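You operate a simulated robot arm through the tools that you are given. There is no shell and no other tool. Be economical: measure what you need, move in short steps, check, and stop when the job is done.

You are at the controls of a simulated robot arm. One attempt, no reset.

JOB
Label the brown carton by the order card; slide it to the stop.
Fine: roll the label down before the carton moves; put the hand roller back.

The check looks at the end state, three seconds after you hand in, the way a careful person would. Anything else that was tipped, shoved, dropped, spilled or broken makes it a failure.

ROBOT AND FRAMES
A 7-joint arm with a two-finger parallel gripper, fixed in place. Base frame: the origin is at the foot of the arm, x ahead of it, y to its left, z up; the work surface is at about z = 0. Units: mm, rad, N and s.
With the tool pointing down near the work surface it reaches from about 240 to 620 mm from the base axis. Its first joint turns from -1.152 to 1.152 rad. Payload 2.6 kg.
The TCP is the grasp point between the finger pads, 30 mm short of the fingertips. In the tool frame z runs along the fingers and y along their closing line. Largest opening 94 mm; finger width 28, thickness 10; the body of the gripper, 50 by 96 mm, starts 55 mm behind the TCP.
Orientation is that of the tool frame in the base frame, as a unit quaternion [x, y, z, w]. With the fingers straight down and closing along the base's y, the tool's x points along the base's -x, its y along +y and its z along -z.

CONTROLS
- The arm moves only by the tool step_arm. Its argument "plan" is a list of rows, each an object of numbers (a shift or turn left out is 0, a gripper value left out holds the last): "x", "y", "z": the shift along the base's x, y, z in units of 25 mm (1.0 is 25 mm); "rx", "ry", "rz": the turn, a rotation vector about the base's x, y, z in units of 8 degrees (1.0 is 8 degrees); "hand": the finger opening in mm, from 0 to 94. In form: [{"x": .., "y": .., "z": .., "rx": .., "ry": .., "rz": .., "hand": ..}, ...]. A call has 1 to 20 rows; each row shifts and turns the commanded pose from where the row before left it. A call with a number of a shift or a turn outside -1 to 1 is refused whole. A row lasts 0.2 s, in which the tool goes at most 50 mm and 0.15 rad; a call with a longer step from one row to the next is refused whole, and so is a gripper value outside its range. Where a pose cannot be reached the arm comes as near as it can. A force on the tool above 90 N (or 10 N above the force at the start of the call, whichever is more), or a blocked arm, ends the call early, and 0.2 s more pass. Each finger travels about 72 mm/s and halts on what it meets, pressing with about 28 N; the grip force reading is that of the motor and also rises with nothing between the fingers. The clock runs only during rows and for 0.2 s after the last one: add rows that do not move to give the fingers time. The reply holds the time, the measured pose of the TCP, the force on the tool along the base axes, the opening and the grip force, in the units named above and with some noise, with the torque about the TCP (base axes, N m) and any sound that the robot's microphone picked up, and new pictures: "views" is both (left out), scene, wrist or none.
- Cameras (640 x 400 px; columns grow to the right, rows downward): "scene" is fixed at [47.5, 443.3, 565.9]; the picture's right is [-0.65, -0.76, 0.00], its down [-0.42, 0.36, -0.83] and it looks along [0.63, -0.54, -0.56] (base axes); focal length 334 px, centre (320, 200). "wrist" rides on the gripper at [76, 14, -103] in the tool frame; the picture's right is [-0.18, 0.98, 0.00], its down [-0.75, -0.14, -0.64] and it looks along [-0.63, -0.12, 0.77] (tool axes); focal length 243 px, centre (320, 200). There is no depth. A picture from a camera that has moved, and an enlarged one, comes with that camera's place and axes in the base frame and with its lens.
- close_up(camera, box): a new picture of the part [left, top, right, bottom] of that camera's present view, enlarged. It takes no simulated time.
- hand_in(): hands the job in; it is judged then, once.

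Work in short steps. Places have to be worked out from the pictures, the camera data and where the tool is seen: move nearer, look again, correct. Check each grasp and each placing, and mend what went wrong. You have 120 turns and 200 pictures in all, those below and enlarged ones among them. Open the gripper and draw the arm clear of the work before you hand the job in, unless the task says otherwise; then end with one line.

The tools are called after "Request:" by a JSON object that holds its "method" and its "body". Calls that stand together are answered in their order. step_arm: Moves the arm, as the interface text tells. Its arguments: {"type":"object","properties":{"plan":{"type":"array","items":{"type":"object","properties":{"x":{"type":"number"},"y":{"type":"number"},"z":{"type":"number"},"rx":{"type":"number"},"ry":{"type":"number"},"rz":{"type":"number"},"hand":{"type":"number"}}}},"views":{"type":"string","enum":["both","scene","wrist","none"]}},"required":["plan"]} The other tools are called the same way: close_up (camera, box) takes an enlarged picture of a part of a camera's view; hand_in () hands the job in.

At the start:

```text
clock: 0.0
eef_pos: [349.0, 94.9, 393.1]
ee_rot: [0.001, 1.0, 0.0, 0.0]
wrist_force: [0.6, -0.1, 0.7]
moment: [-0.02, 0.01, -0.04]
gripper_width: 94.0
grasp_force: 0.0
```

scene: 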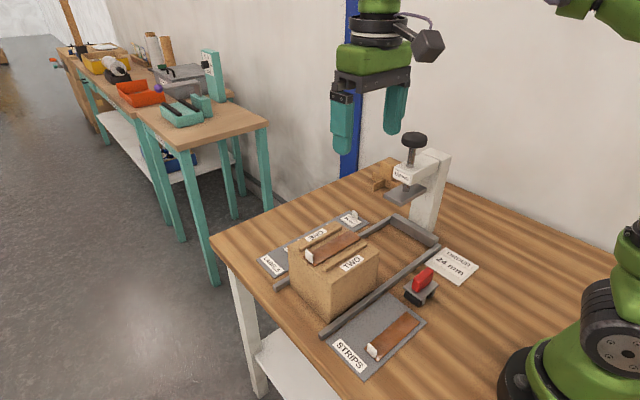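
wrist: 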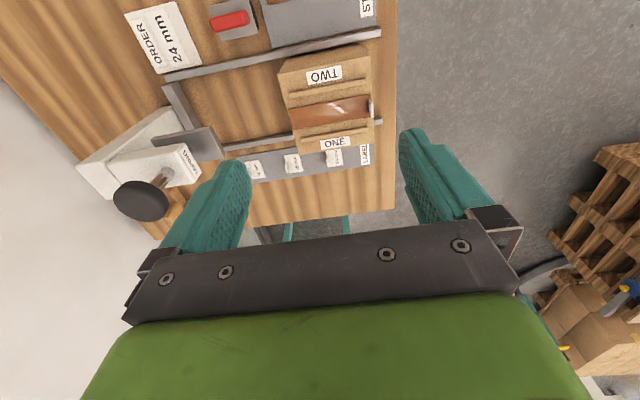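

I start with enlarged views of the key parts: the carton, labels, strips, card, and gauge.

Request:
{"method": "close_up", "body": {"camera": "scene", "box": [240, 190, 440, 315]}}

Request:
{"method": "close_up", "body": {"camera": "scene", "box": [310, 240, 500, 380]}}

Request:
{"method": "close_up", "body": {"camera": "wrist", "box": [220, 0, 400, 180]}}

Request:
{"method": "close_up", "body": {"camera": "scene", "box": [350, 120, 490, 290]}}

```text
3.20 times, centred on (340, 252) of scene
camera zoom: at [47.5, 443.3, 565.9], right [-0.65, -0.76, 0.0], down [-0.42, 0.36, -0.83], along [0.63, -0.54, -0.56], focal length 1070 px, centre (256, 32)
```

zoom: 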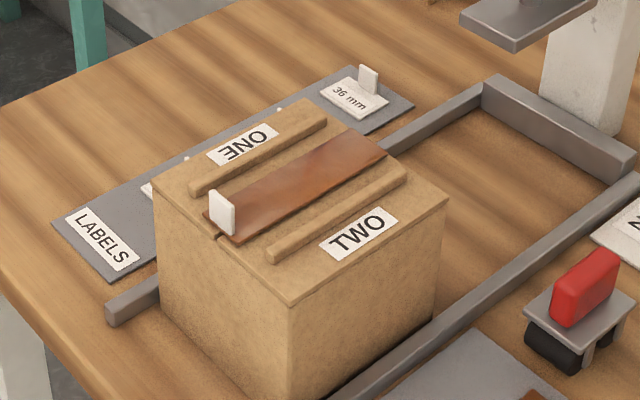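

```text
2.86 times, centred on (405, 310) of scene
camera zoom: at [47.5, 443.3, 565.9], right [-0.65, -0.76, 0.0], down [-0.42, 0.36, -0.83], along [0.63, -0.54, -0.56], focal length 956 px, centre (77, -114)
```

zoom: 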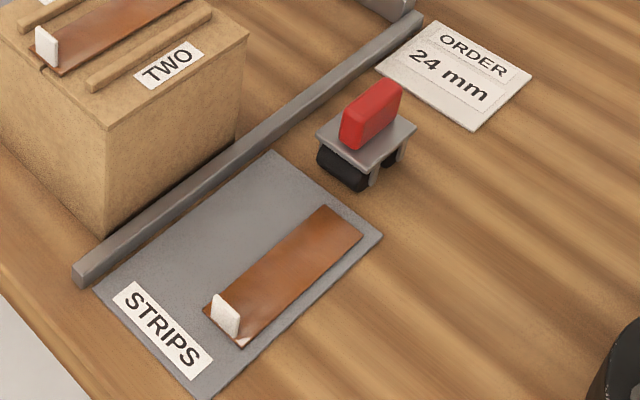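

```text
2.22 times, centred on (310, 90) of wrist
camera zoom: at [272.3, 110.4, 495.1], right [0.18, 0.98, 0.0], down [0.75, -0.14, 0.64], along [0.63, -0.12, -0.77], focal length 539 px, centre (342, 444)
```

zoom: 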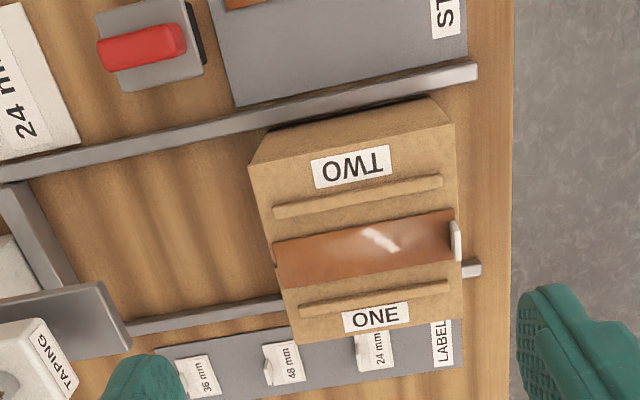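

```text
2.35 times, centred on (420, 205) of scene
camera zoom: at [47.5, 443.3, 565.9], right [-0.65, -0.76, 0.0], down [-0.42, 0.36, -0.83], along [0.63, -0.54, -0.56], focal length 787 px, centre (85, 188)
```

zoom: 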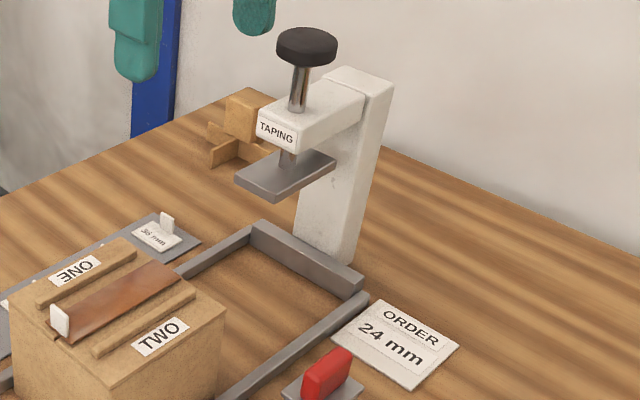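

The order is 24 mm; the 24 mm label is estimated at about (558, 88), behind the carton at about (409, 93). I lower the arm to look closer at the labels and the carton top.

Request:
{"method": "step_arm", "body": {"plan": [{"z": -1, "y": 0.4}, {"z": -1, "y": 0.4}, {"z": -1, "y": 0.4}, {"z": -1, "y": 0.2}, {"z": -1}, {"z": -0.6}, {}], "views": "wrist"}}

```text
clock: 1.6
eef_pos: [347.2, 130.1, 251.1]
ee_rot: [0.001, 1.0, 0.0, 0.001]
wrist_force: [0.1, -0.8, 0.6]
moment: [0.0, 0.02, 0.01]
gripper_width: 93.8
grasp_force: 0.0
camera wrist: at [271.9, 145.2, 354.4], right [0.18, 0.98, 0.0], down [0.75, -0.14, 0.64], along [0.63, -0.12, -0.77], focal length 243 px, centre (320, 200)
```

wrist: 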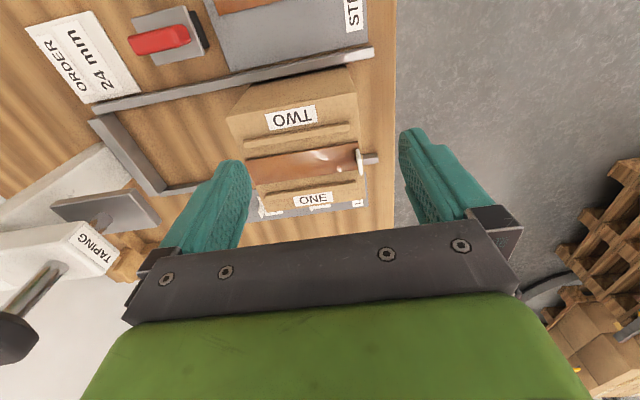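

The carton hides the labels from here, so I go higher and forward to look down on both.

Request:
{"method": "step_arm", "body": {"plan": [{"z": 1, "x": 0.8}, {"z": 1, "x": 1}, {"x": 1}, {"x": 1}, {"x": 1}, {}], "views": "both"}}

Request:
{"method": "close_up", "body": {"camera": "wrist", "box": [200, 0, 420, 180]}}

```text
clock: 3.0
eef_pos: [468.7, 130.7, 302.8]
ee_rot: [0.0, 1.0, 0.0, 0.001]
wrist_force: [0.0, 0.7, 0.4]
moment: [-0.03, 0.04, 0.0]
gripper_width: 94.1
grasp_force: 0.0
camera wrist: at [392.1, 145.0, 405.3], right [0.18, 0.98, 0.0], down [0.75, -0.14, 0.64], along [0.63, -0.12, -0.77], focal length 243 px, centre (320, 200)
```

scene: 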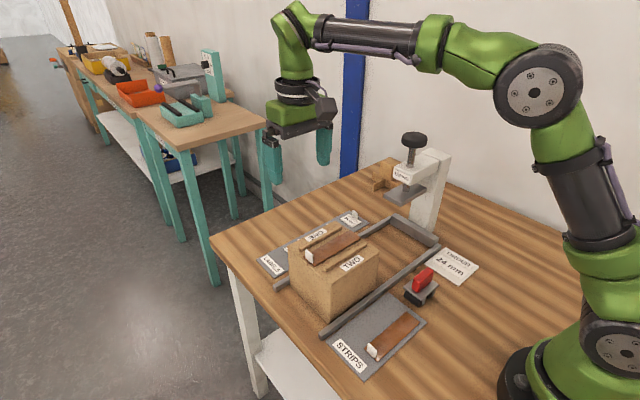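
wrist: 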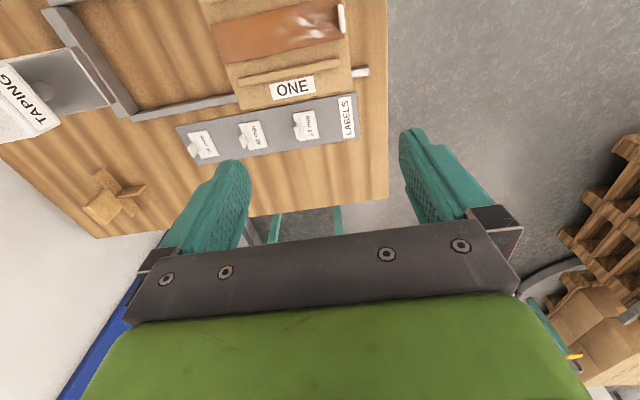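

```text
2.22 times, centred on (310, 90) of wrist
camera zoom: at [392.1, 145.0, 405.3], right [0.18, 0.98, 0.0], down [0.75, -0.14, 0.64], along [0.63, -0.12, -0.77], focal length 539 px, centre (342, 444)
```

zoom: 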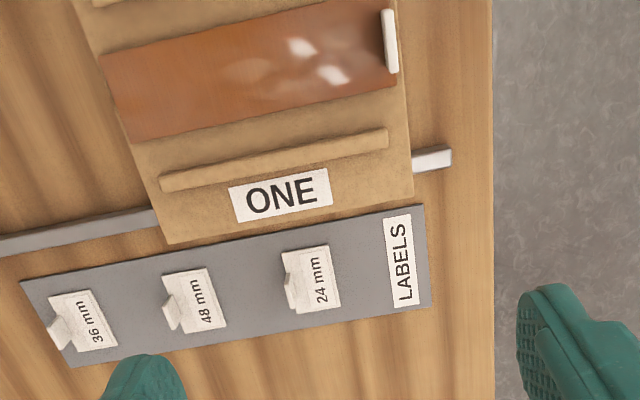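

The 24 mm label's tab is on its −y side. Next I move back to read the order card, roller and the strips sheet closely.

Request:
{"method": "step_arm", "body": {"plan": [{"x": -1, "y": -1}, {"x": -1, "y": -1}, {"x": -1, "y": -1}, {"x": -1, "y": -1}, {"x": -1, "y": -1}, {"x": -1}, {"x": -1}, {"x": -1}, {}], "views": "wrist"}}

Request:
{"method": "close_up", "body": {"camera": "wrist", "box": [170, 0, 450, 175]}}

```text
clock: 5.0
eef_pos: [269.3, 5.3, 302.3]
ee_rot: [0.0, 1.0, 0.0, 0.001]
wrist_force: [-0.4, 1.0, -0.2]
moment: [-0.05, 0.0, 0.0]
gripper_width: 93.8
grasp_force: 0.1
camera wrist: at [192.2, 20.3, 405.1], right [0.18, 0.98, 0.0], down [0.75, -0.14, 0.64], along [0.63, -0.12, -0.77], focal length 243 px, centre (320, 200)
```

wrist: 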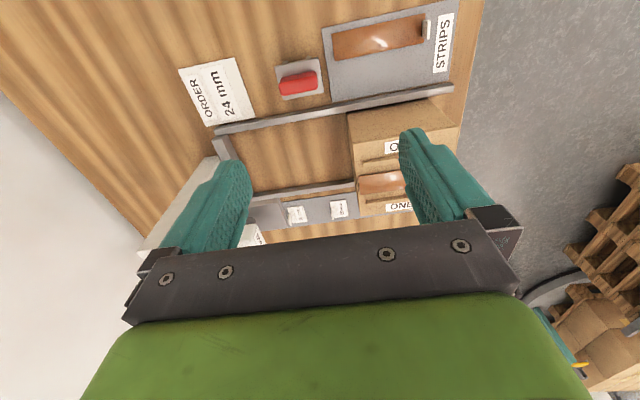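

```text
2.29 times, centred on (310, 88) of wrist
camera zoom: at [192.2, 20.3, 405.1], right [0.18, 0.98, 0.0], down [0.75, -0.14, 0.64], along [0.63, -0.12, -0.77], focal length 555 px, centre (343, 457)
```

zoom: 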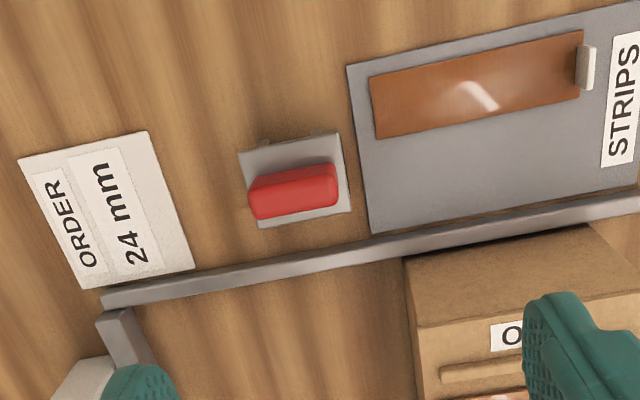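

The card just says 24 mm. Carton: top at z≈117, x 346–476, y 36–165, with the channel between the ridges at x≈379–443. The label is about 50 (x) × 37 (y), so it only fits in that channel. The roller handle is about 55 mm long along y, at (278, -27). I now move above the 24 mm label's tab.

Request:
{"method": "step_arm", "body": {"plan": [{"x": 1, "y": 0.5, "hand": 50}, {"x": 1, "y": 0.5}, {"x": 1, "y": 0.5}, {"x": 1, "y": 0.5}, {"x": 1, "y": 0.5}, {"x": 1}, {"x": 1}, {"x": 1}, {"x": 1}, {"x": 1}, {"x": 1}, {"x": 0.4}, {"z": -1}, {"z": -1}, {"z": -1}, {"z": -1}, {"z": -1}, {}], "views": "both"}}

Request:
{"method": "close_up", "body": {"camera": "wrist", "box": [180, 20, 440, 200]}}

Request:
{"method": "close_up", "body": {"camera": "scene", "box": [240, 120, 440, 300]}}

```text
clock: 8.8
eef_pos: [543.0, 68.4, 178.3]
ee_rot: [0.0, 1.0, 0.0, 0.0]
wrist_force: [1.1, 0.2, -0.1]
moment: [0.0, 0.0, -0.01]
gripper_width: 50.0
grasp_force: 0.1
out of reach, approached as far as the arm can: row 12
camera wrist: at [466.9, 83.2, 279.8], right [0.18, 0.98, 0.0], down [0.75, -0.14, 0.64], along [0.63, -0.12, -0.77], focal length 243 px, centre (320, 200)
```

scene: 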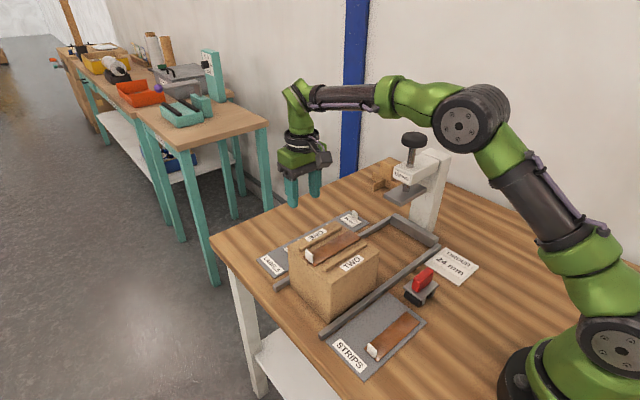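
wrist: 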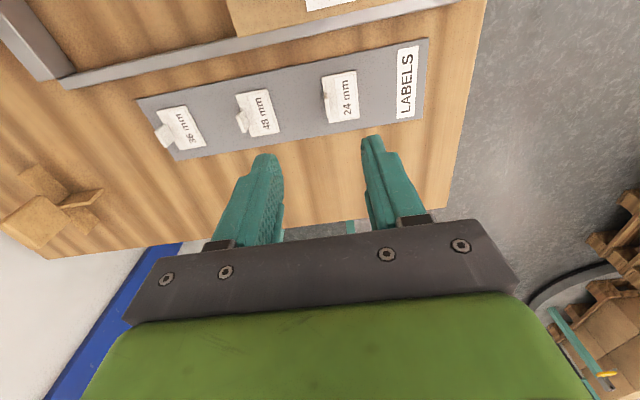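

```text
2.22 times, centred on (310, 110) of wrist
camera zoom: at [466.9, 83.2, 279.8], right [0.18, 0.98, 0.0], down [0.75, -0.14, 0.64], along [0.63, -0.12, -0.77], focal length 539 px, centre (342, 400)
```

zoom: 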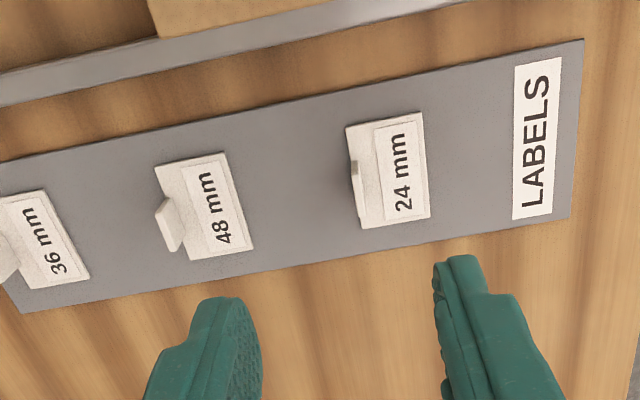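

```text
2.22 times, centred on (340, 210) of scene
camera zoom: at [47.5, 443.3, 565.9], right [-0.65, -0.76, 0.0], down [-0.42, 0.36, -0.83], along [0.63, -0.54, -0.56], focal length 743 px, centre (276, 178)
```

zoom: 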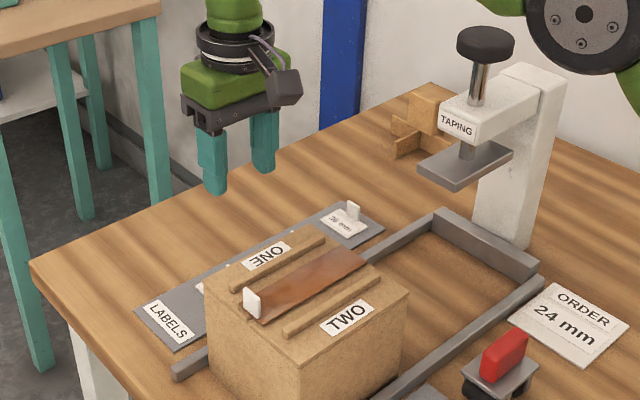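

The label spans x 531–581, y 72–108, with its tab at about (556, 74). The arm was reach-limited at that height, so I line up in y and descend to z≈70 to see whether x recovers.

Request:
{"method": "step_arm", "body": {"plan": [{"z": -1, "y": 0.22, "hand": 40}, {"z": -1}, {"z": -1}, {"z": -1}, {"z": -0.3}, {}], "views": "both"}}

Request:
{"method": "close_up", "body": {"camera": "wrist", "box": [220, 40, 420, 200]}}

Request:
{"method": "close_up", "body": {"camera": "scene", "box": [240, 120, 440, 300]}}

```text
clock: 10.2
eef_pos: [542.1, 73.6, 70.5]
ee_rot: [0.0, 1.0, 0.0, 0.001]
wrist_force: [-0.5, -0.2, 0.3]
moment: [-0.02, 0.0, 0.0]
gripper_width: 39.9
grasp_force: 0.0
camera wrist: at [466.7, 88.6, 172.8], right [0.18, 0.98, 0.0], down [0.75, -0.14, 0.64], along [0.63, -0.12, -0.77], focal length 243 px, centre (320, 200)
```

scene: 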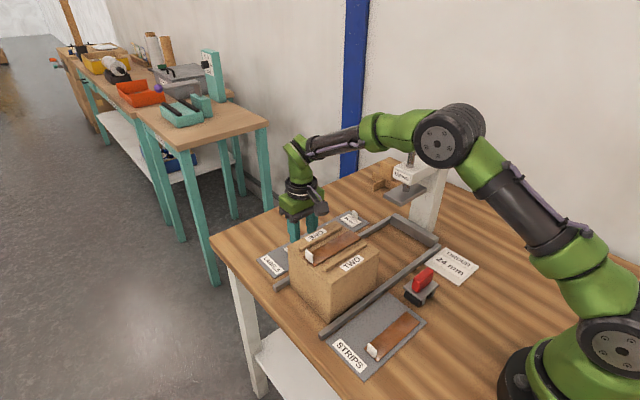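
wrist: 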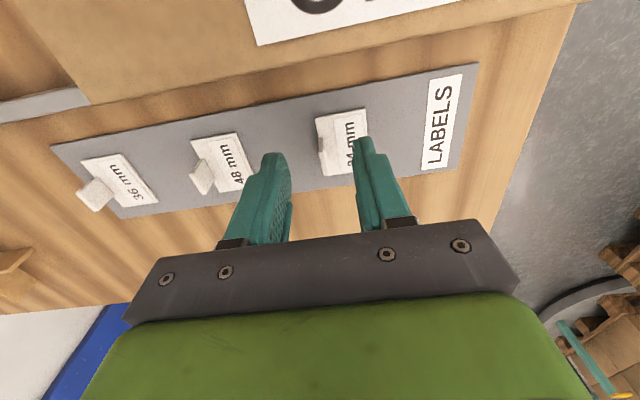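

```text
2.50 times, centred on (320, 120) of wrist
camera zoom: at [466.7, 88.6, 172.8], right [0.18, 0.98, 0.0], down [0.75, -0.14, 0.64], along [0.63, -0.12, -0.77], focal length 606 px, centre (320, 400)
```

zoom: 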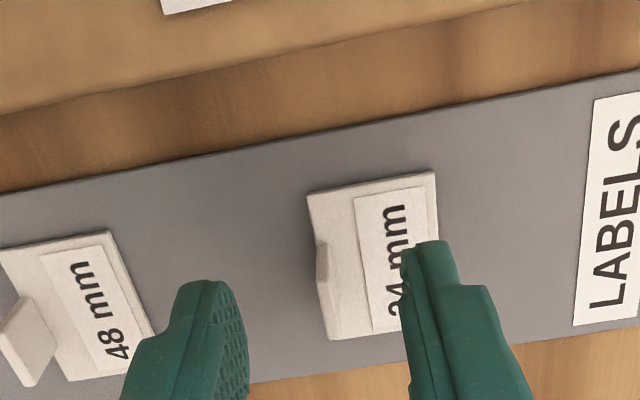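

```text
2.22 times, centred on (340, 210) of scene
camera zoom: at [47.5, 443.3, 565.9], right [-0.65, -0.76, 0.0], down [-0.42, 0.36, -0.83], along [0.63, -0.54, -0.56], focal length 743 px, centre (276, 178)
```

zoom: 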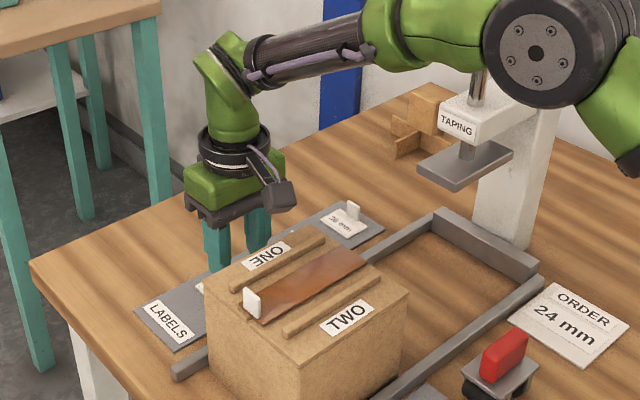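

Tab y≈74 is confirmed and the fingers straddle it. I push x forward about 13 mm at this height and descend to z≈48.

Request:
{"method": "step_arm", "body": {"plan": [{"x": 0.52}, {"z": -0.5}, {"z": -0.4}, {}], "views": "both"}}

Request:
{"method": "close_up", "body": {"camera": "wrist", "box": [220, 40, 420, 200]}}

Request:
{"method": "close_up", "body": {"camera": "scene", "box": [260, 170, 380, 270]}}

```text
clock: 11.2
eef_pos: [556.1, 72.5, 47.6]
ee_rot: [0.0, 1.0, 0.001, 0.0]
wrist_force: [0.1, -0.1, 0.4]
moment: [0.0, 0.03, 0.02]
gripper_width: 40.0
grasp_force: 0.1
camera wrist: at [480.0, 88.7, 150.1], right [0.18, 0.98, 0.0], down [0.75, -0.14, 0.64], along [0.63, -0.12, -0.77], focal length 243 px, centre (320, 200)
```

scene: 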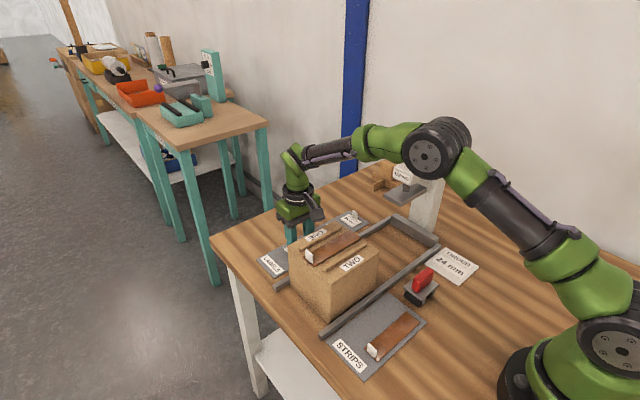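
wrist: 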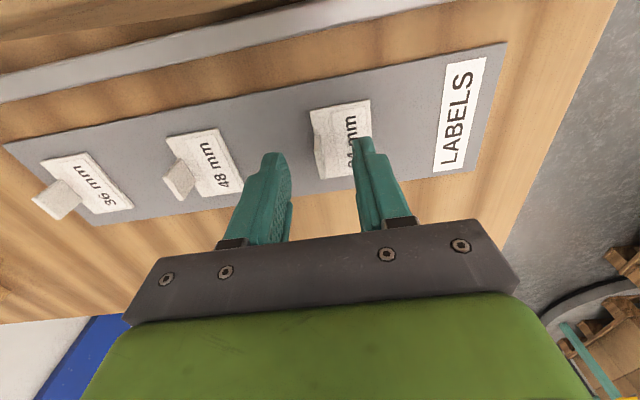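

```text
2.50 times, centred on (320, 120) of wrist
camera zoom: at [480.0, 88.7, 150.1], right [0.18, 0.98, 0.0], down [0.75, -0.14, 0.64], along [0.63, -0.12, -0.77], focal length 606 px, centre (320, 400)
```

zoom: 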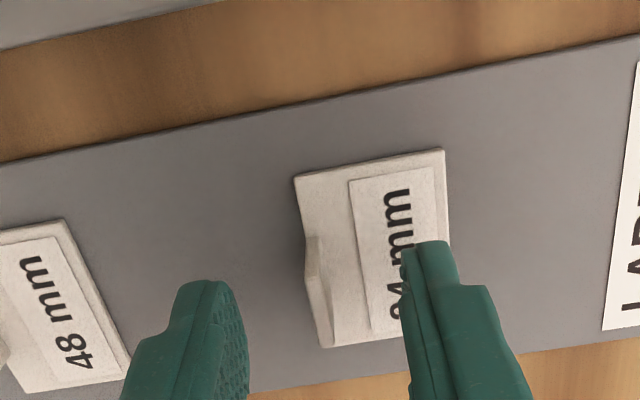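

```text
4.00 times, centred on (320, 220) of scene
camera zoom: at [47.5, 443.3, 565.9], right [-0.65, -0.76, 0.0], down [-0.42, 0.36, -0.83], along [0.63, -0.54, -0.56], focal length 1338 px, centre (320, 120)
```

zoom: 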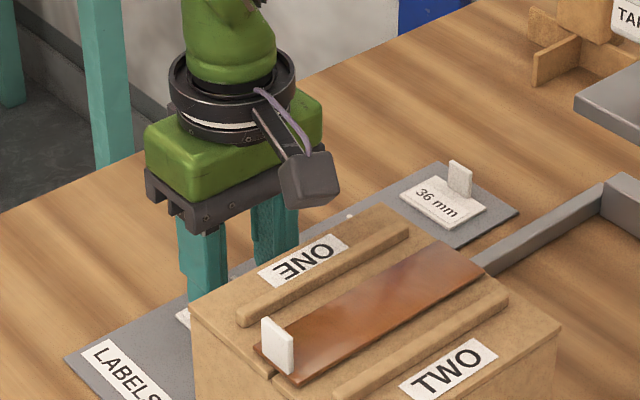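

The tool is centred on the tab (x≈557, y≈73) and the camera housing still clears the carton. I descend about 10 mm more and close.

Request:
{"method": "step_arm", "body": {"plan": [{"z": -0.2}, {"z": -0.2}, {"hand": 20}, {"hand": 0}, {}, {}, {}], "views": "both"}}

Request:
{"method": "close_up", "body": {"camera": "wrist", "box": [220, 40, 420, 200]}}

```text
clock: 12.8
eef_pos: [555.3, 73.6, 37.9]
ee_rot: [-0.001, 1.0, 0.0, 0.0]
wrist_force: [-0.2, 0.8, -0.9]
moment: [-0.01, -0.02, 0.0]
gripper_width: 0.1
grasp_force: 28.1
camera wrist: at [479.9, 88.6, 140.2], right [0.18, 0.98, 0.0], down [0.75, -0.14, 0.64], along [0.63, -0.12, -0.77], focal length 243 px, centre (320, 200)
```

scene: 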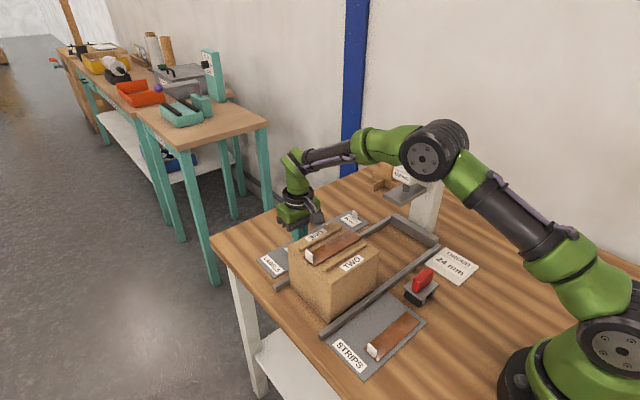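
wrist: 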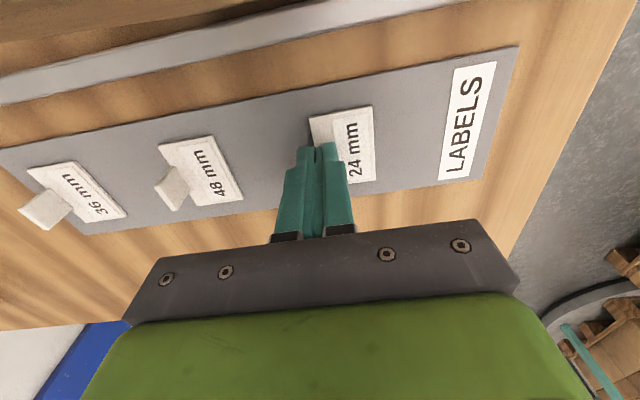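

```text
2.50 times, centred on (320, 120) of wrist
camera zoom: at [479.9, 88.6, 140.2], right [0.18, 0.98, 0.0], down [0.75, -0.14, 0.64], along [0.63, -0.12, -0.77], focal length 606 px, centre (320, 400)
```

zoom: 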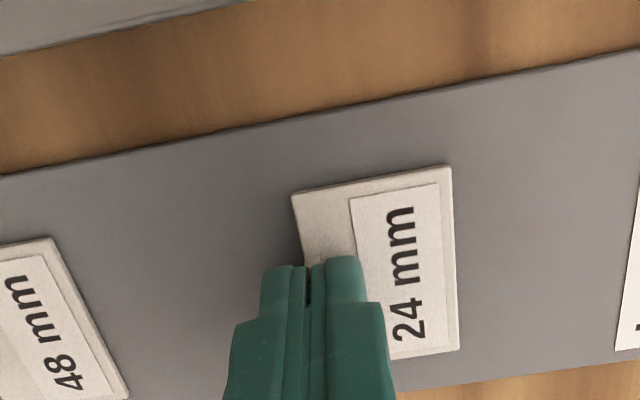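

The opening reads 0.1 mm, so I suspect a miss or a very thin tab. I lift slightly to see if the label follows.

Request:
{"method": "step_arm", "body": {"plan": [{"z": 0.3}, {"z": 0.5}, {}], "views": "wrist"}}

Request:
{"method": "close_up", "body": {"camera": "wrist", "box": [240, 80, 400, 200]}}

```text
clock: 13.6
eef_pos: [556.2, 75.0, 58.6]
ee_rot: [-0.001, 1.0, 0.0, 0.0]
wrist_force: [0.0, -0.5, -0.1]
moment: [0.01, -0.02, 0.0]
gripper_width: 0.2
grasp_force: 27.9
camera wrist: at [479.9, 88.5, 160.5], right [0.18, 0.98, 0.0], down [0.75, -0.14, 0.64], along [0.63, -0.12, -0.77], focal length 243 px, centre (320, 200)
```

wrist: 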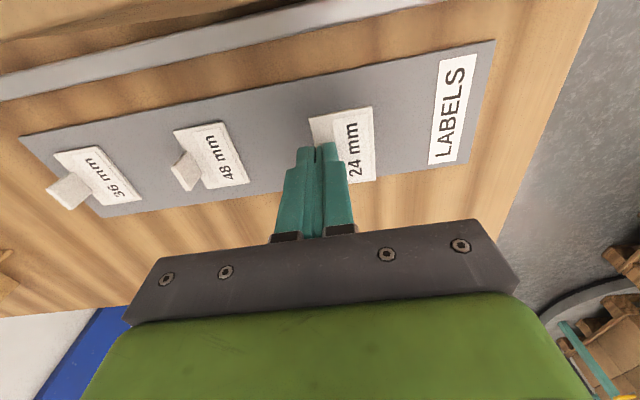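

```text
3.33 times, centred on (320, 140) of wrist
camera zoom: at [479.9, 88.5, 160.5], right [0.18, 0.98, 0.0], down [0.75, -0.14, 0.64], along [0.63, -0.12, -0.77], focal length 809 px, centre (320, 400)
```

zoom: 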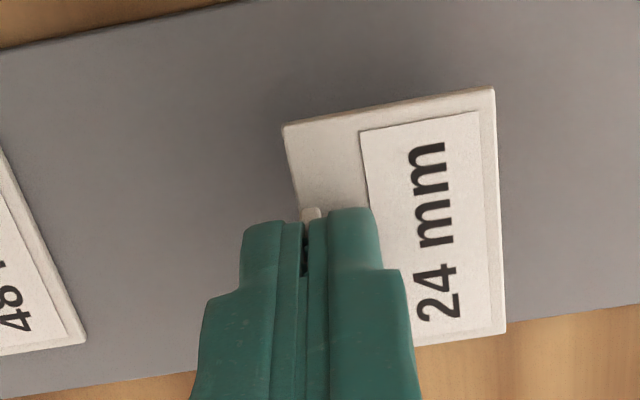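

The label did come up with the fingers (the tab shows between the pads). I lift clear, travel above the carton's channel and look.

Request:
{"method": "step_arm", "body": {"plan": [{"z": 1}, {"z": 1}, {"z": 1}, {"z": 1}, {"z": 1}, {"z": 1, "x": -0.8}, {"x": -1}, {"x": -1}, {"x": -1, "y": 0.36}, {"x": -1}, {"x": -1}, {}], "views": "both"}}

Request:
{"method": "close_up", "body": {"camera": "wrist", "box": [200, 0, 440, 200]}}

Request:
{"method": "close_up", "body": {"camera": "scene", "box": [260, 120, 420, 290]}}

```text
clock: 16.2
eef_pos: [410.7, 83.6, 206.4]
ee_rot: [0.0, 1.0, 0.0, 0.0]
wrist_force: [0.5, -0.1, 0.4]
moment: [-0.02, 0.02, -0.03]
gripper_width: 0.0
grasp_force: 27.8
camera wrist: at [334.5, 98.2, 309.5], right [0.18, 0.98, 0.0], down [0.75, -0.14, 0.64], along [0.63, -0.12, -0.77], focal length 243 px, centre (320, 200)
```

scene: 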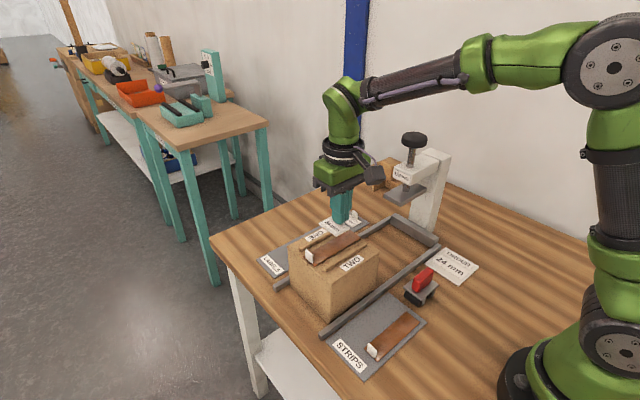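
wrist: 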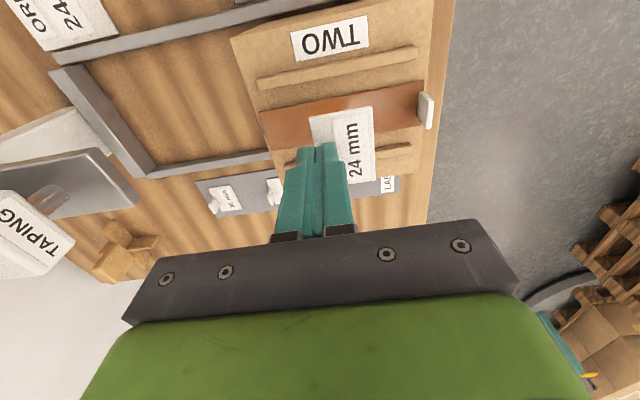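

```text
2.00 times, centred on (320, 100) of wrist
camera zoom: at [334.5, 98.2, 309.5], right [0.18, 0.98, 0.0], down [0.75, -0.14, 0.64], along [0.63, -0.12, -0.77], focal length 485 px, centre (320, 400)
```

zoom: 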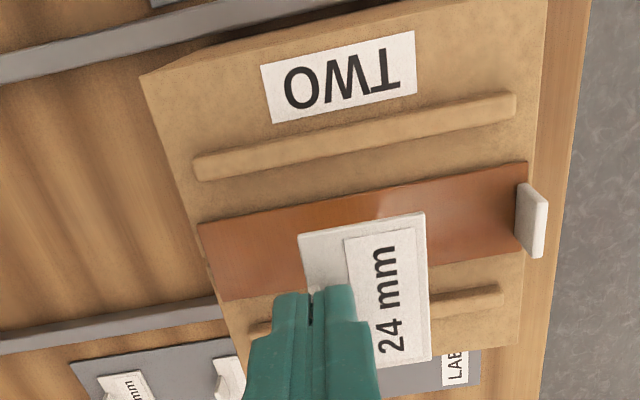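

```text
2.35 times, centred on (340, 205) of scene
camera zoom: at [47.5, 443.3, 565.9], right [-0.65, -0.76, 0.0], down [-0.42, 0.36, -0.83], along [0.63, -0.54, -0.56], focal length 787 px, centre (273, 188)
```

zoom: 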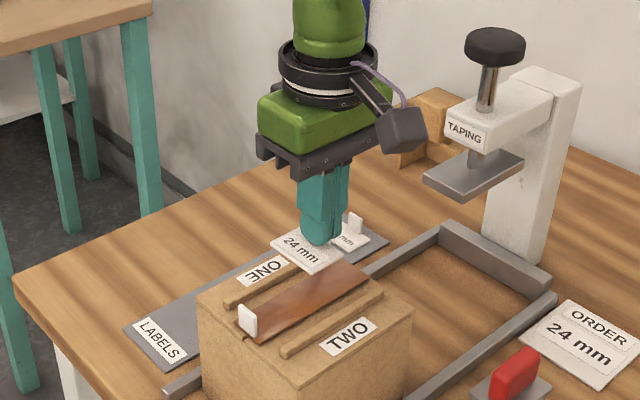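

The held label spans x 386–438, y 82–118, centred in the carton's channel at (411, 100). I lower to just above contact, expected at TCP z≈154.

Request:
{"method": "step_arm", "body": {"plan": [{"z": -1}, {"z": -0.7}, {"z": -0.2}, {}], "views": "both"}}

Request:
{"method": "close_up", "body": {"camera": "scene", "box": [270, 190, 400, 290]}}

```text
clock: 17.2
eef_pos: [411.3, 83.0, 159.4]
ee_rot: [0.0, 1.0, 0.0, 0.0]
wrist_force: [-0.2, 0.4, 0.1]
moment: [0.01, 0.01, 0.0]
gripper_width: 0.0
grasp_force: 28.1
camera wrist: at [334.9, 97.8, 262.0], right [0.18, 0.98, 0.0], down [0.75, -0.14, 0.64], along [0.63, -0.12, -0.77], focal length 243 px, centre (320, 200)
```

scene: 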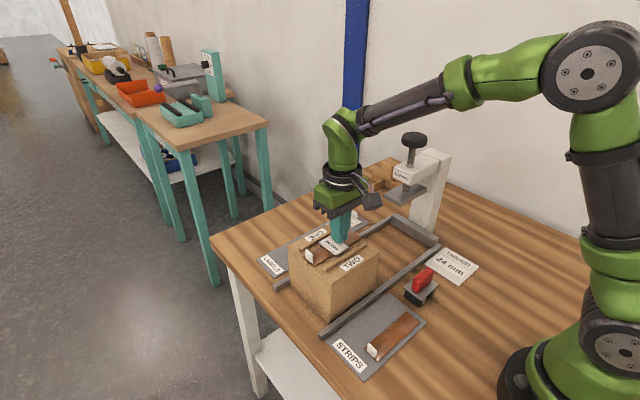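
wrist: 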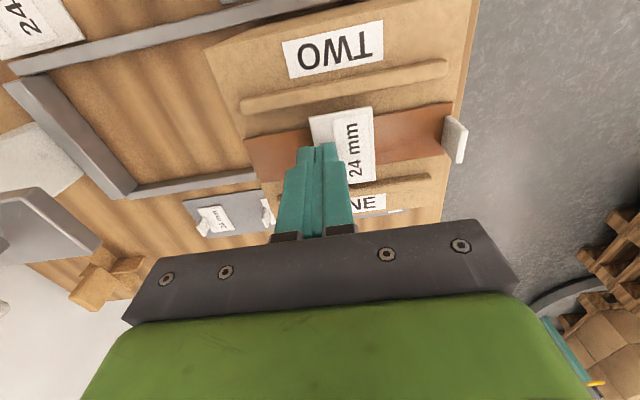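

```text
4.00 times, centred on (335, 240) of scene
camera zoom: at [47.5, 443.3, 565.9], right [-0.65, -0.76, 0.0], down [-0.42, 0.36, -0.83], along [0.63, -0.54, -0.56], focal length 1338 px, centre (260, 40)
```

zoom: 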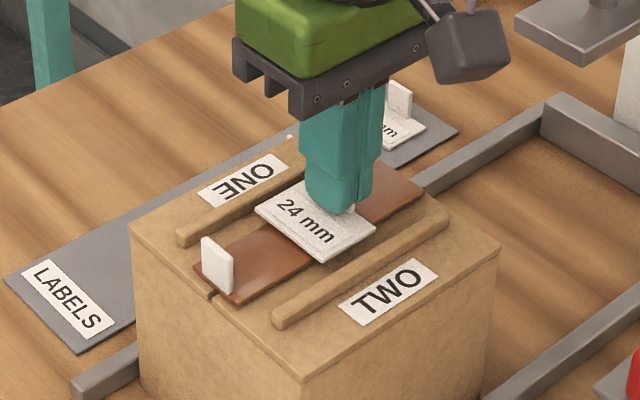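

The label sits squarely in the channel, a few millimetres above the tape. I lower in 1 mm steps until force appears.

Request:
{"method": "step_arm", "body": {"plan": [{"z": -0.08}, {"z": -0.06}, {"z": -0.04}, {}], "views": "none"}}

```text
clock: 18.2
eef_pos: [411.9, 83.1, 155.6]
ee_rot: [0.0, 1.0, 0.0, 0.002]
wrist_force: [-0.5, -0.5, 7.5]
moment: [0.08, 0.03, 0.04]
gripper_width: 0.1
grasp_force: 28.2
```

Contact at 7.5 N. I check flatness, then release and rise.

Request:
{"method": "step_arm", "body": {"plan": [{"z": -0.02}, {}, {"hand": 14}, {}, {}, {"z": 0.5}, {"z": 1}, {"z": 1}, {}], "views": "both"}}

Request:
{"method": "close_up", "body": {"camera": "scene", "box": [270, 190, 400, 290]}}

Request:
{"method": "close_up", "body": {"camera": "wrist", "box": [200, 0, 440, 200]}}

```text
clock: 20.2
eef_pos: [411.0, 82.2, 218.1]
ee_rot: [0.0, 1.0, 0.0, 0.001]
wrist_force: [0.7, 0.3, 1.1]
moment: [0.0, 0.02, 0.01]
gripper_width: 14.3
grasp_force: 0.1
camera wrist: at [335.1, 97.5, 320.4], right [0.18, 0.98, 0.0], down [0.75, -0.14, 0.64], along [0.63, -0.12, -0.77], focal length 243 px, centre (320, 200)
```

scene: 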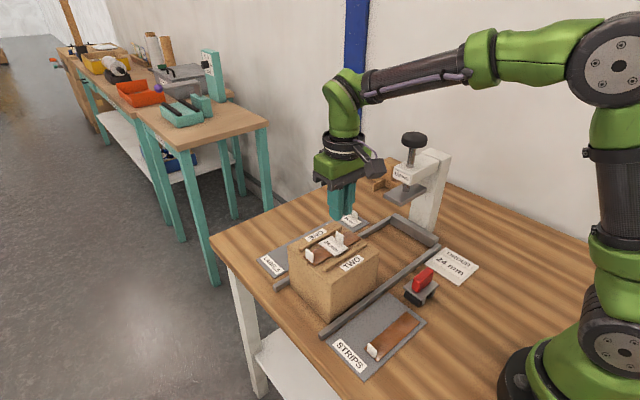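
wrist: 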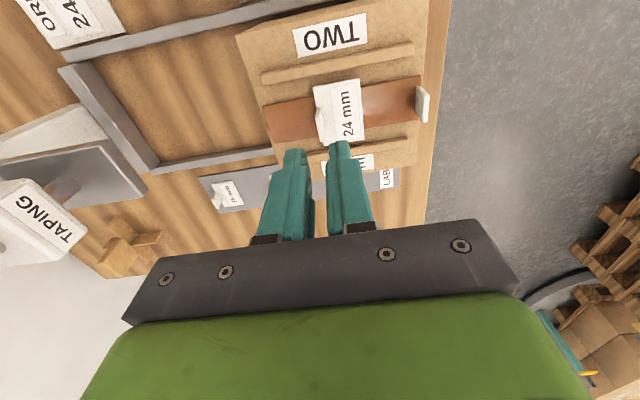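

```text
4.00 times, centred on (335, 240) of scene
camera zoom: at [47.5, 443.3, 565.9], right [-0.65, -0.76, 0.0], down [-0.42, 0.36, -0.83], along [0.63, -0.54, -0.56], focal length 1338 px, centre (260, 40)
```

zoom: 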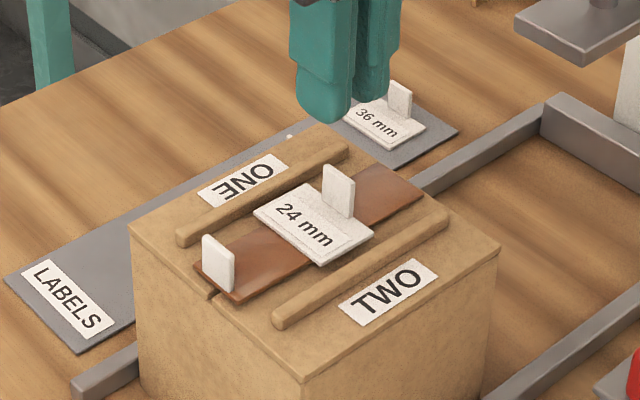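

```text
2.00 times, centred on (320, 100) of wrist
camera zoom: at [335.1, 97.5, 320.4], right [0.18, 0.98, 0.0], down [0.75, -0.14, 0.64], along [0.63, -0.12, -0.77], focal length 485 px, centre (320, 400)
```

zoom: 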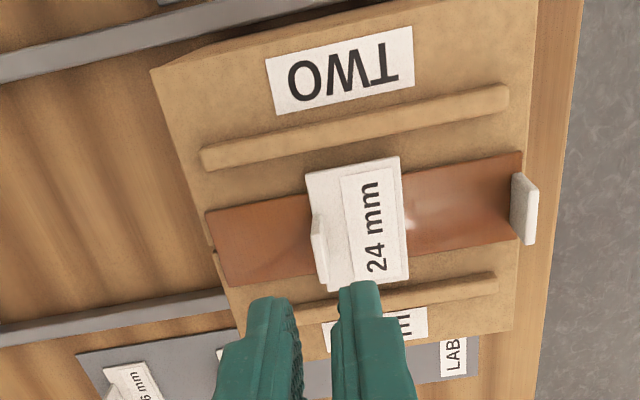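

The label is flat and square in the channel. Next I go to the roller and look closely before grasping.

Request:
{"method": "step_arm", "body": {"plan": [{"z": 1, "hand": 90}, {"z": 0.5, "x": -0.6, "y": -0.4}, {"x": -1, "y": -0.8}, {"x": -1, "y": -0.8}, {"x": -1, "y": -0.8}, {"x": -1, "y": -0.8}, {"x": -0.7, "y": -0.8}, {"z": -1}, {"z": -1}, {"z": -1}, {"z": -1}, {}], "views": "both"}}

Request:
{"method": "close_up", "body": {"camera": "wrist", "box": [220, 0, 440, 200]}}

Request:
{"method": "close_up", "body": {"camera": "scene", "box": [390, 250, 460, 320]}}

```text
clock: 22.8
eef_pos: [279.4, -27.0, 155.7]
ee_rot: [-0.001, 1.0, -0.001, 0.001]
wrist_force: [-0.6, 0.5, 0.2]
moment: [0.03, -0.02, 0.04]
gripper_width: 89.9
grasp_force: 0.1
camera wrist: at [202.9, -12.4, 257.8], right [0.18, 0.98, 0.0], down [0.75, -0.14, 0.64], along [0.63, -0.12, -0.77], focal length 243 px, centre (320, 200)
```

scene: 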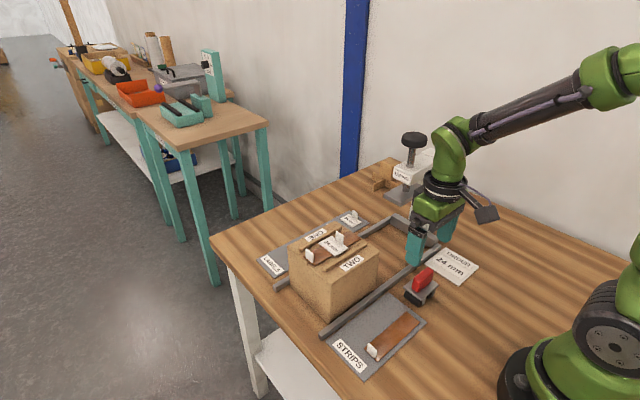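
wrist: 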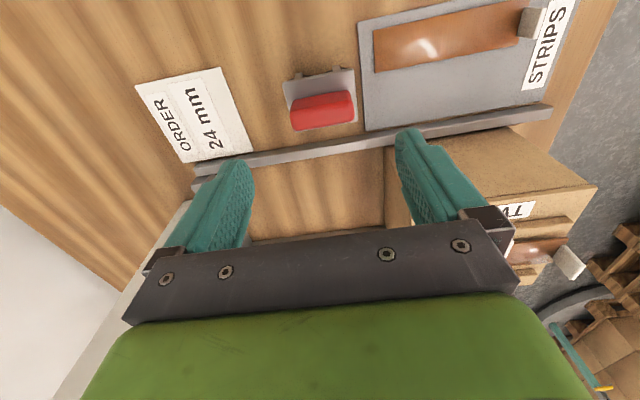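

```text
2.00 times, centred on (330, 100) of wrist
camera zoom: at [202.9, -12.4, 257.8], right [0.18, 0.98, 0.0], down [0.75, -0.14, 0.64], along [0.63, -0.12, -0.77], focal length 485 px, centre (300, 400)
```

zoom: 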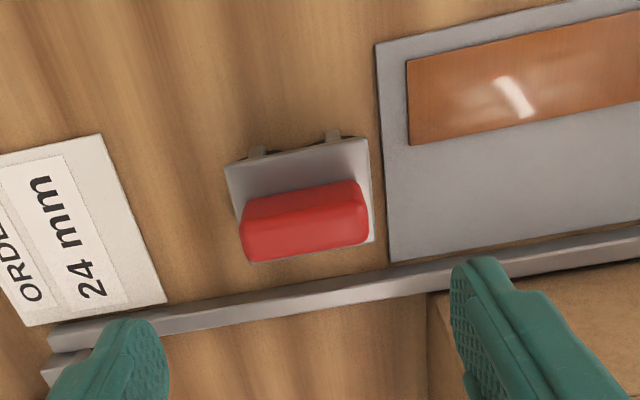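

```text
5.71 times, centred on (425, 285) of scene
camera zoom: at [47.5, 443.3, 565.9], right [-0.65, -0.76, 0.0], down [-0.42, 0.36, -0.83], along [0.63, -0.54, -0.56], focal length 1911 px, centre (-280, -286)
```

zoom: 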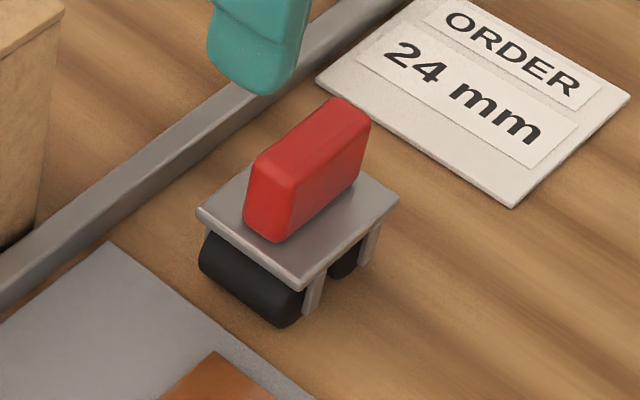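

The roller has two axles along x (it rolls along y). Its plate spans x 253–297, y −55…5; the handle is 50 mm long, y −50…0, top z≈68, centred at (275, −25). I descend around it with the fingertips just above the plate.

Request:
{"method": "step_arm", "body": {"plan": [{"x": -0.17, "y": 0.08, "z": -1}, {"z": -1}, {"z": -1}, {"z": -0.4}, {}], "views": "both"}}

Request:
{"method": "close_up", "body": {"camera": "scene", "box": [370, 220, 480, 320]}}

Request:
{"method": "close_up", "body": {"camera": "wrist", "box": [200, 40, 440, 240]}}

```text
clock: 24.0
eef_pos: [274.5, -25.3, 69.8]
ee_rot: [0.001, 1.0, 0.0, 0.0]
wrist_force: [-0.8, 0.0, -0.7]
moment: [0.0, 0.01, 0.0]
gripper_width: 89.8
grasp_force: 0.0
camera wrist: at [198.5, -10.5, 172.1], right [0.18, 0.98, 0.0], down [0.75, -0.14, 0.64], along [0.63, -0.12, -0.77], focal length 243 px, centre (320, 200)
```

scene: 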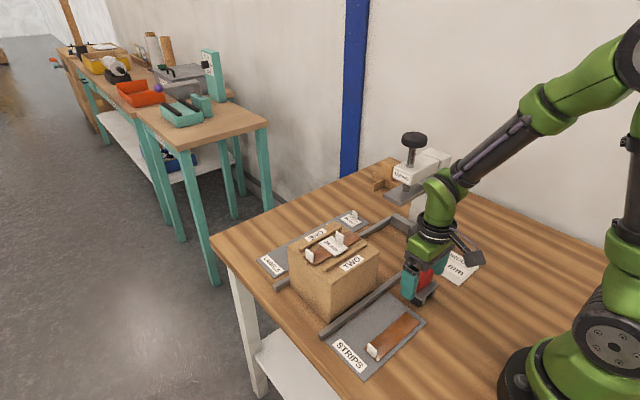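
wrist: 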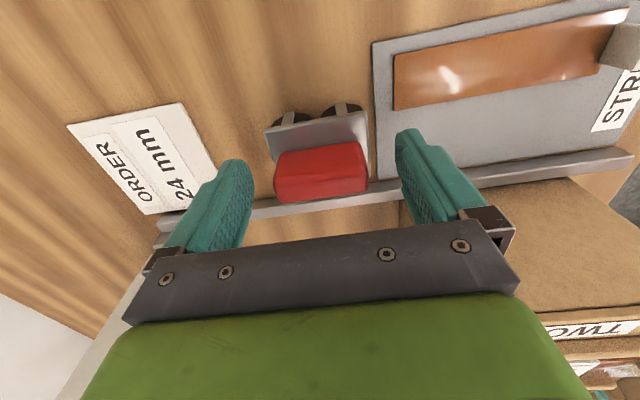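

```text
4.00 times, centred on (425, 270) of scene
camera zoom: at [47.5, 443.3, 565.9], right [-0.65, -0.76, 0.0], down [-0.42, 0.36, -0.83], along [0.63, -0.54, -0.56], focal length 1338 px, centre (-100, -80)
```

zoom: 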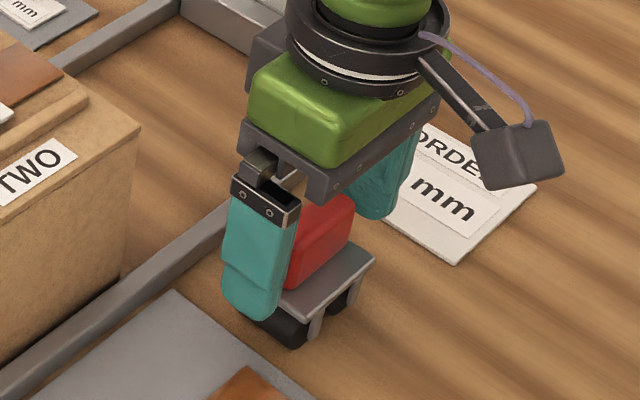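

```text
2.00 times, centred on (320, 140) of wrist
camera zoom: at [198.5, -10.5, 172.1], right [0.18, 0.98, 0.0], down [0.75, -0.14, 0.64], along [0.63, -0.12, -0.77], focal length 485 px, centre (320, 320)
```

zoom: 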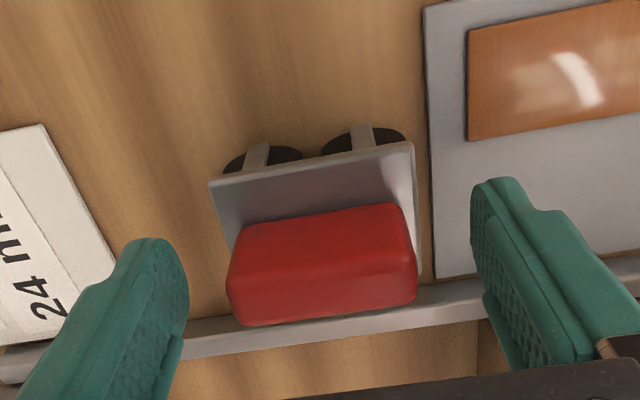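

The fingers straddle the handle evenly with tips just above the plate. I close on it.

Request:
{"method": "step_arm", "body": {"plan": [{"hand": 60}, {"hand": 40}, {"hand": 30}, {}, {}], "views": "wrist"}}

```text
clock: 25.2
eef_pos: [274.2, -25.7, 69.7]
ee_rot: [0.0, 1.0, 0.0, 0.0]
wrist_force: [-0.2, 0.0, -2.3]
moment: [0.06, -0.01, -0.01]
gripper_width: 53.6
grasp_force: 20.5
camera wrist: at [198.6, -10.5, 172.4], right [0.18, 0.98, 0.0], down [0.75, -0.14, 0.64], along [0.63, -0.12, -0.77], focal length 243 px, centre (320, 200)
```

wrist: 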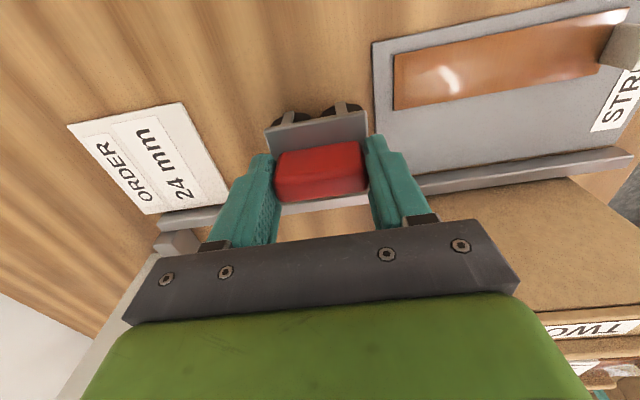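

The handle is gripped at 53.6 mm. I tighten, lift straight up, and check the hold.

Request:
{"method": "step_arm", "body": {"plan": [{"hand": 0}, {}, {"z": 0.4}, {"z": 1}, {"z": 1}, {"z": 1}, {"z": 1}, {"z": 1}, {"z": 1}, {}], "views": "both"}}

Request:
{"method": "close_up", "body": {"camera": "scene", "box": [370, 160, 480, 260]}}

```text
clock: 27.4
eef_pos: [274.4, -26.4, 230.4]
ee_rot: [0.0, 1.0, 0.0, 0.001]
wrist_force: [0.3, -0.2, -1.9]
moment: [0.02, 0.05, -0.02]
gripper_width: 52.8
grasp_force: 27.6
camera wrist: at [198.7, -10.8, 332.3], right [0.18, 0.98, 0.0], down [0.75, -0.14, 0.64], along [0.63, -0.12, -0.77], focal length 243 px, centre (320, 200)
```

scene: 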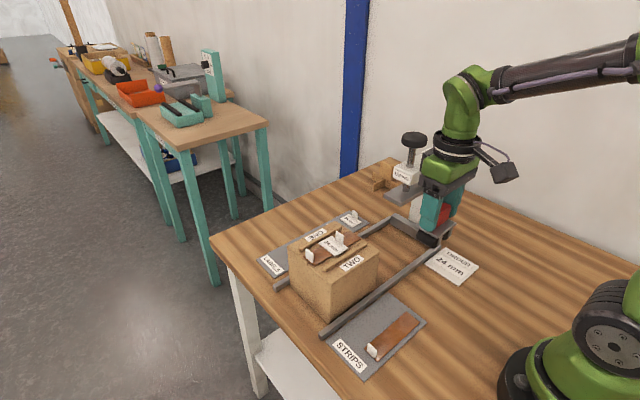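
wrist: 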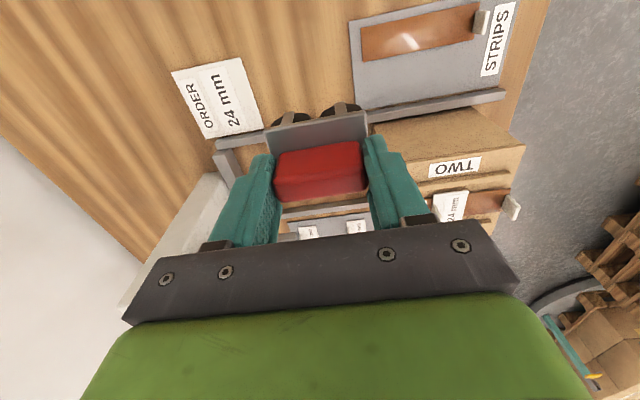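

```text
4.00 times, centred on (425, 210) of scene
camera zoom: at [47.5, 443.3, 565.9], right [-0.65, -0.76, 0.0], down [-0.42, 0.36, -0.83], along [0.63, -0.54, -0.56], focal length 1338 px, centre (-100, 160)
```

zoom: 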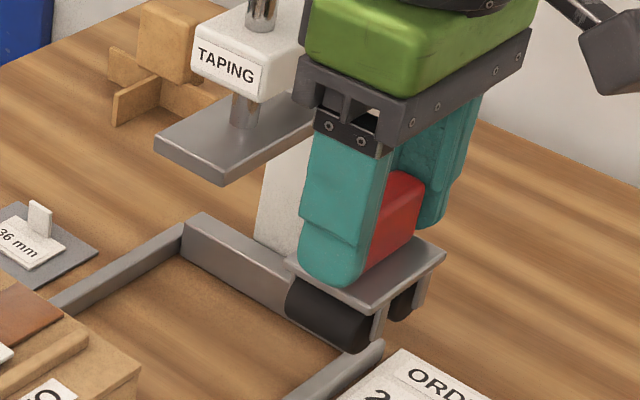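

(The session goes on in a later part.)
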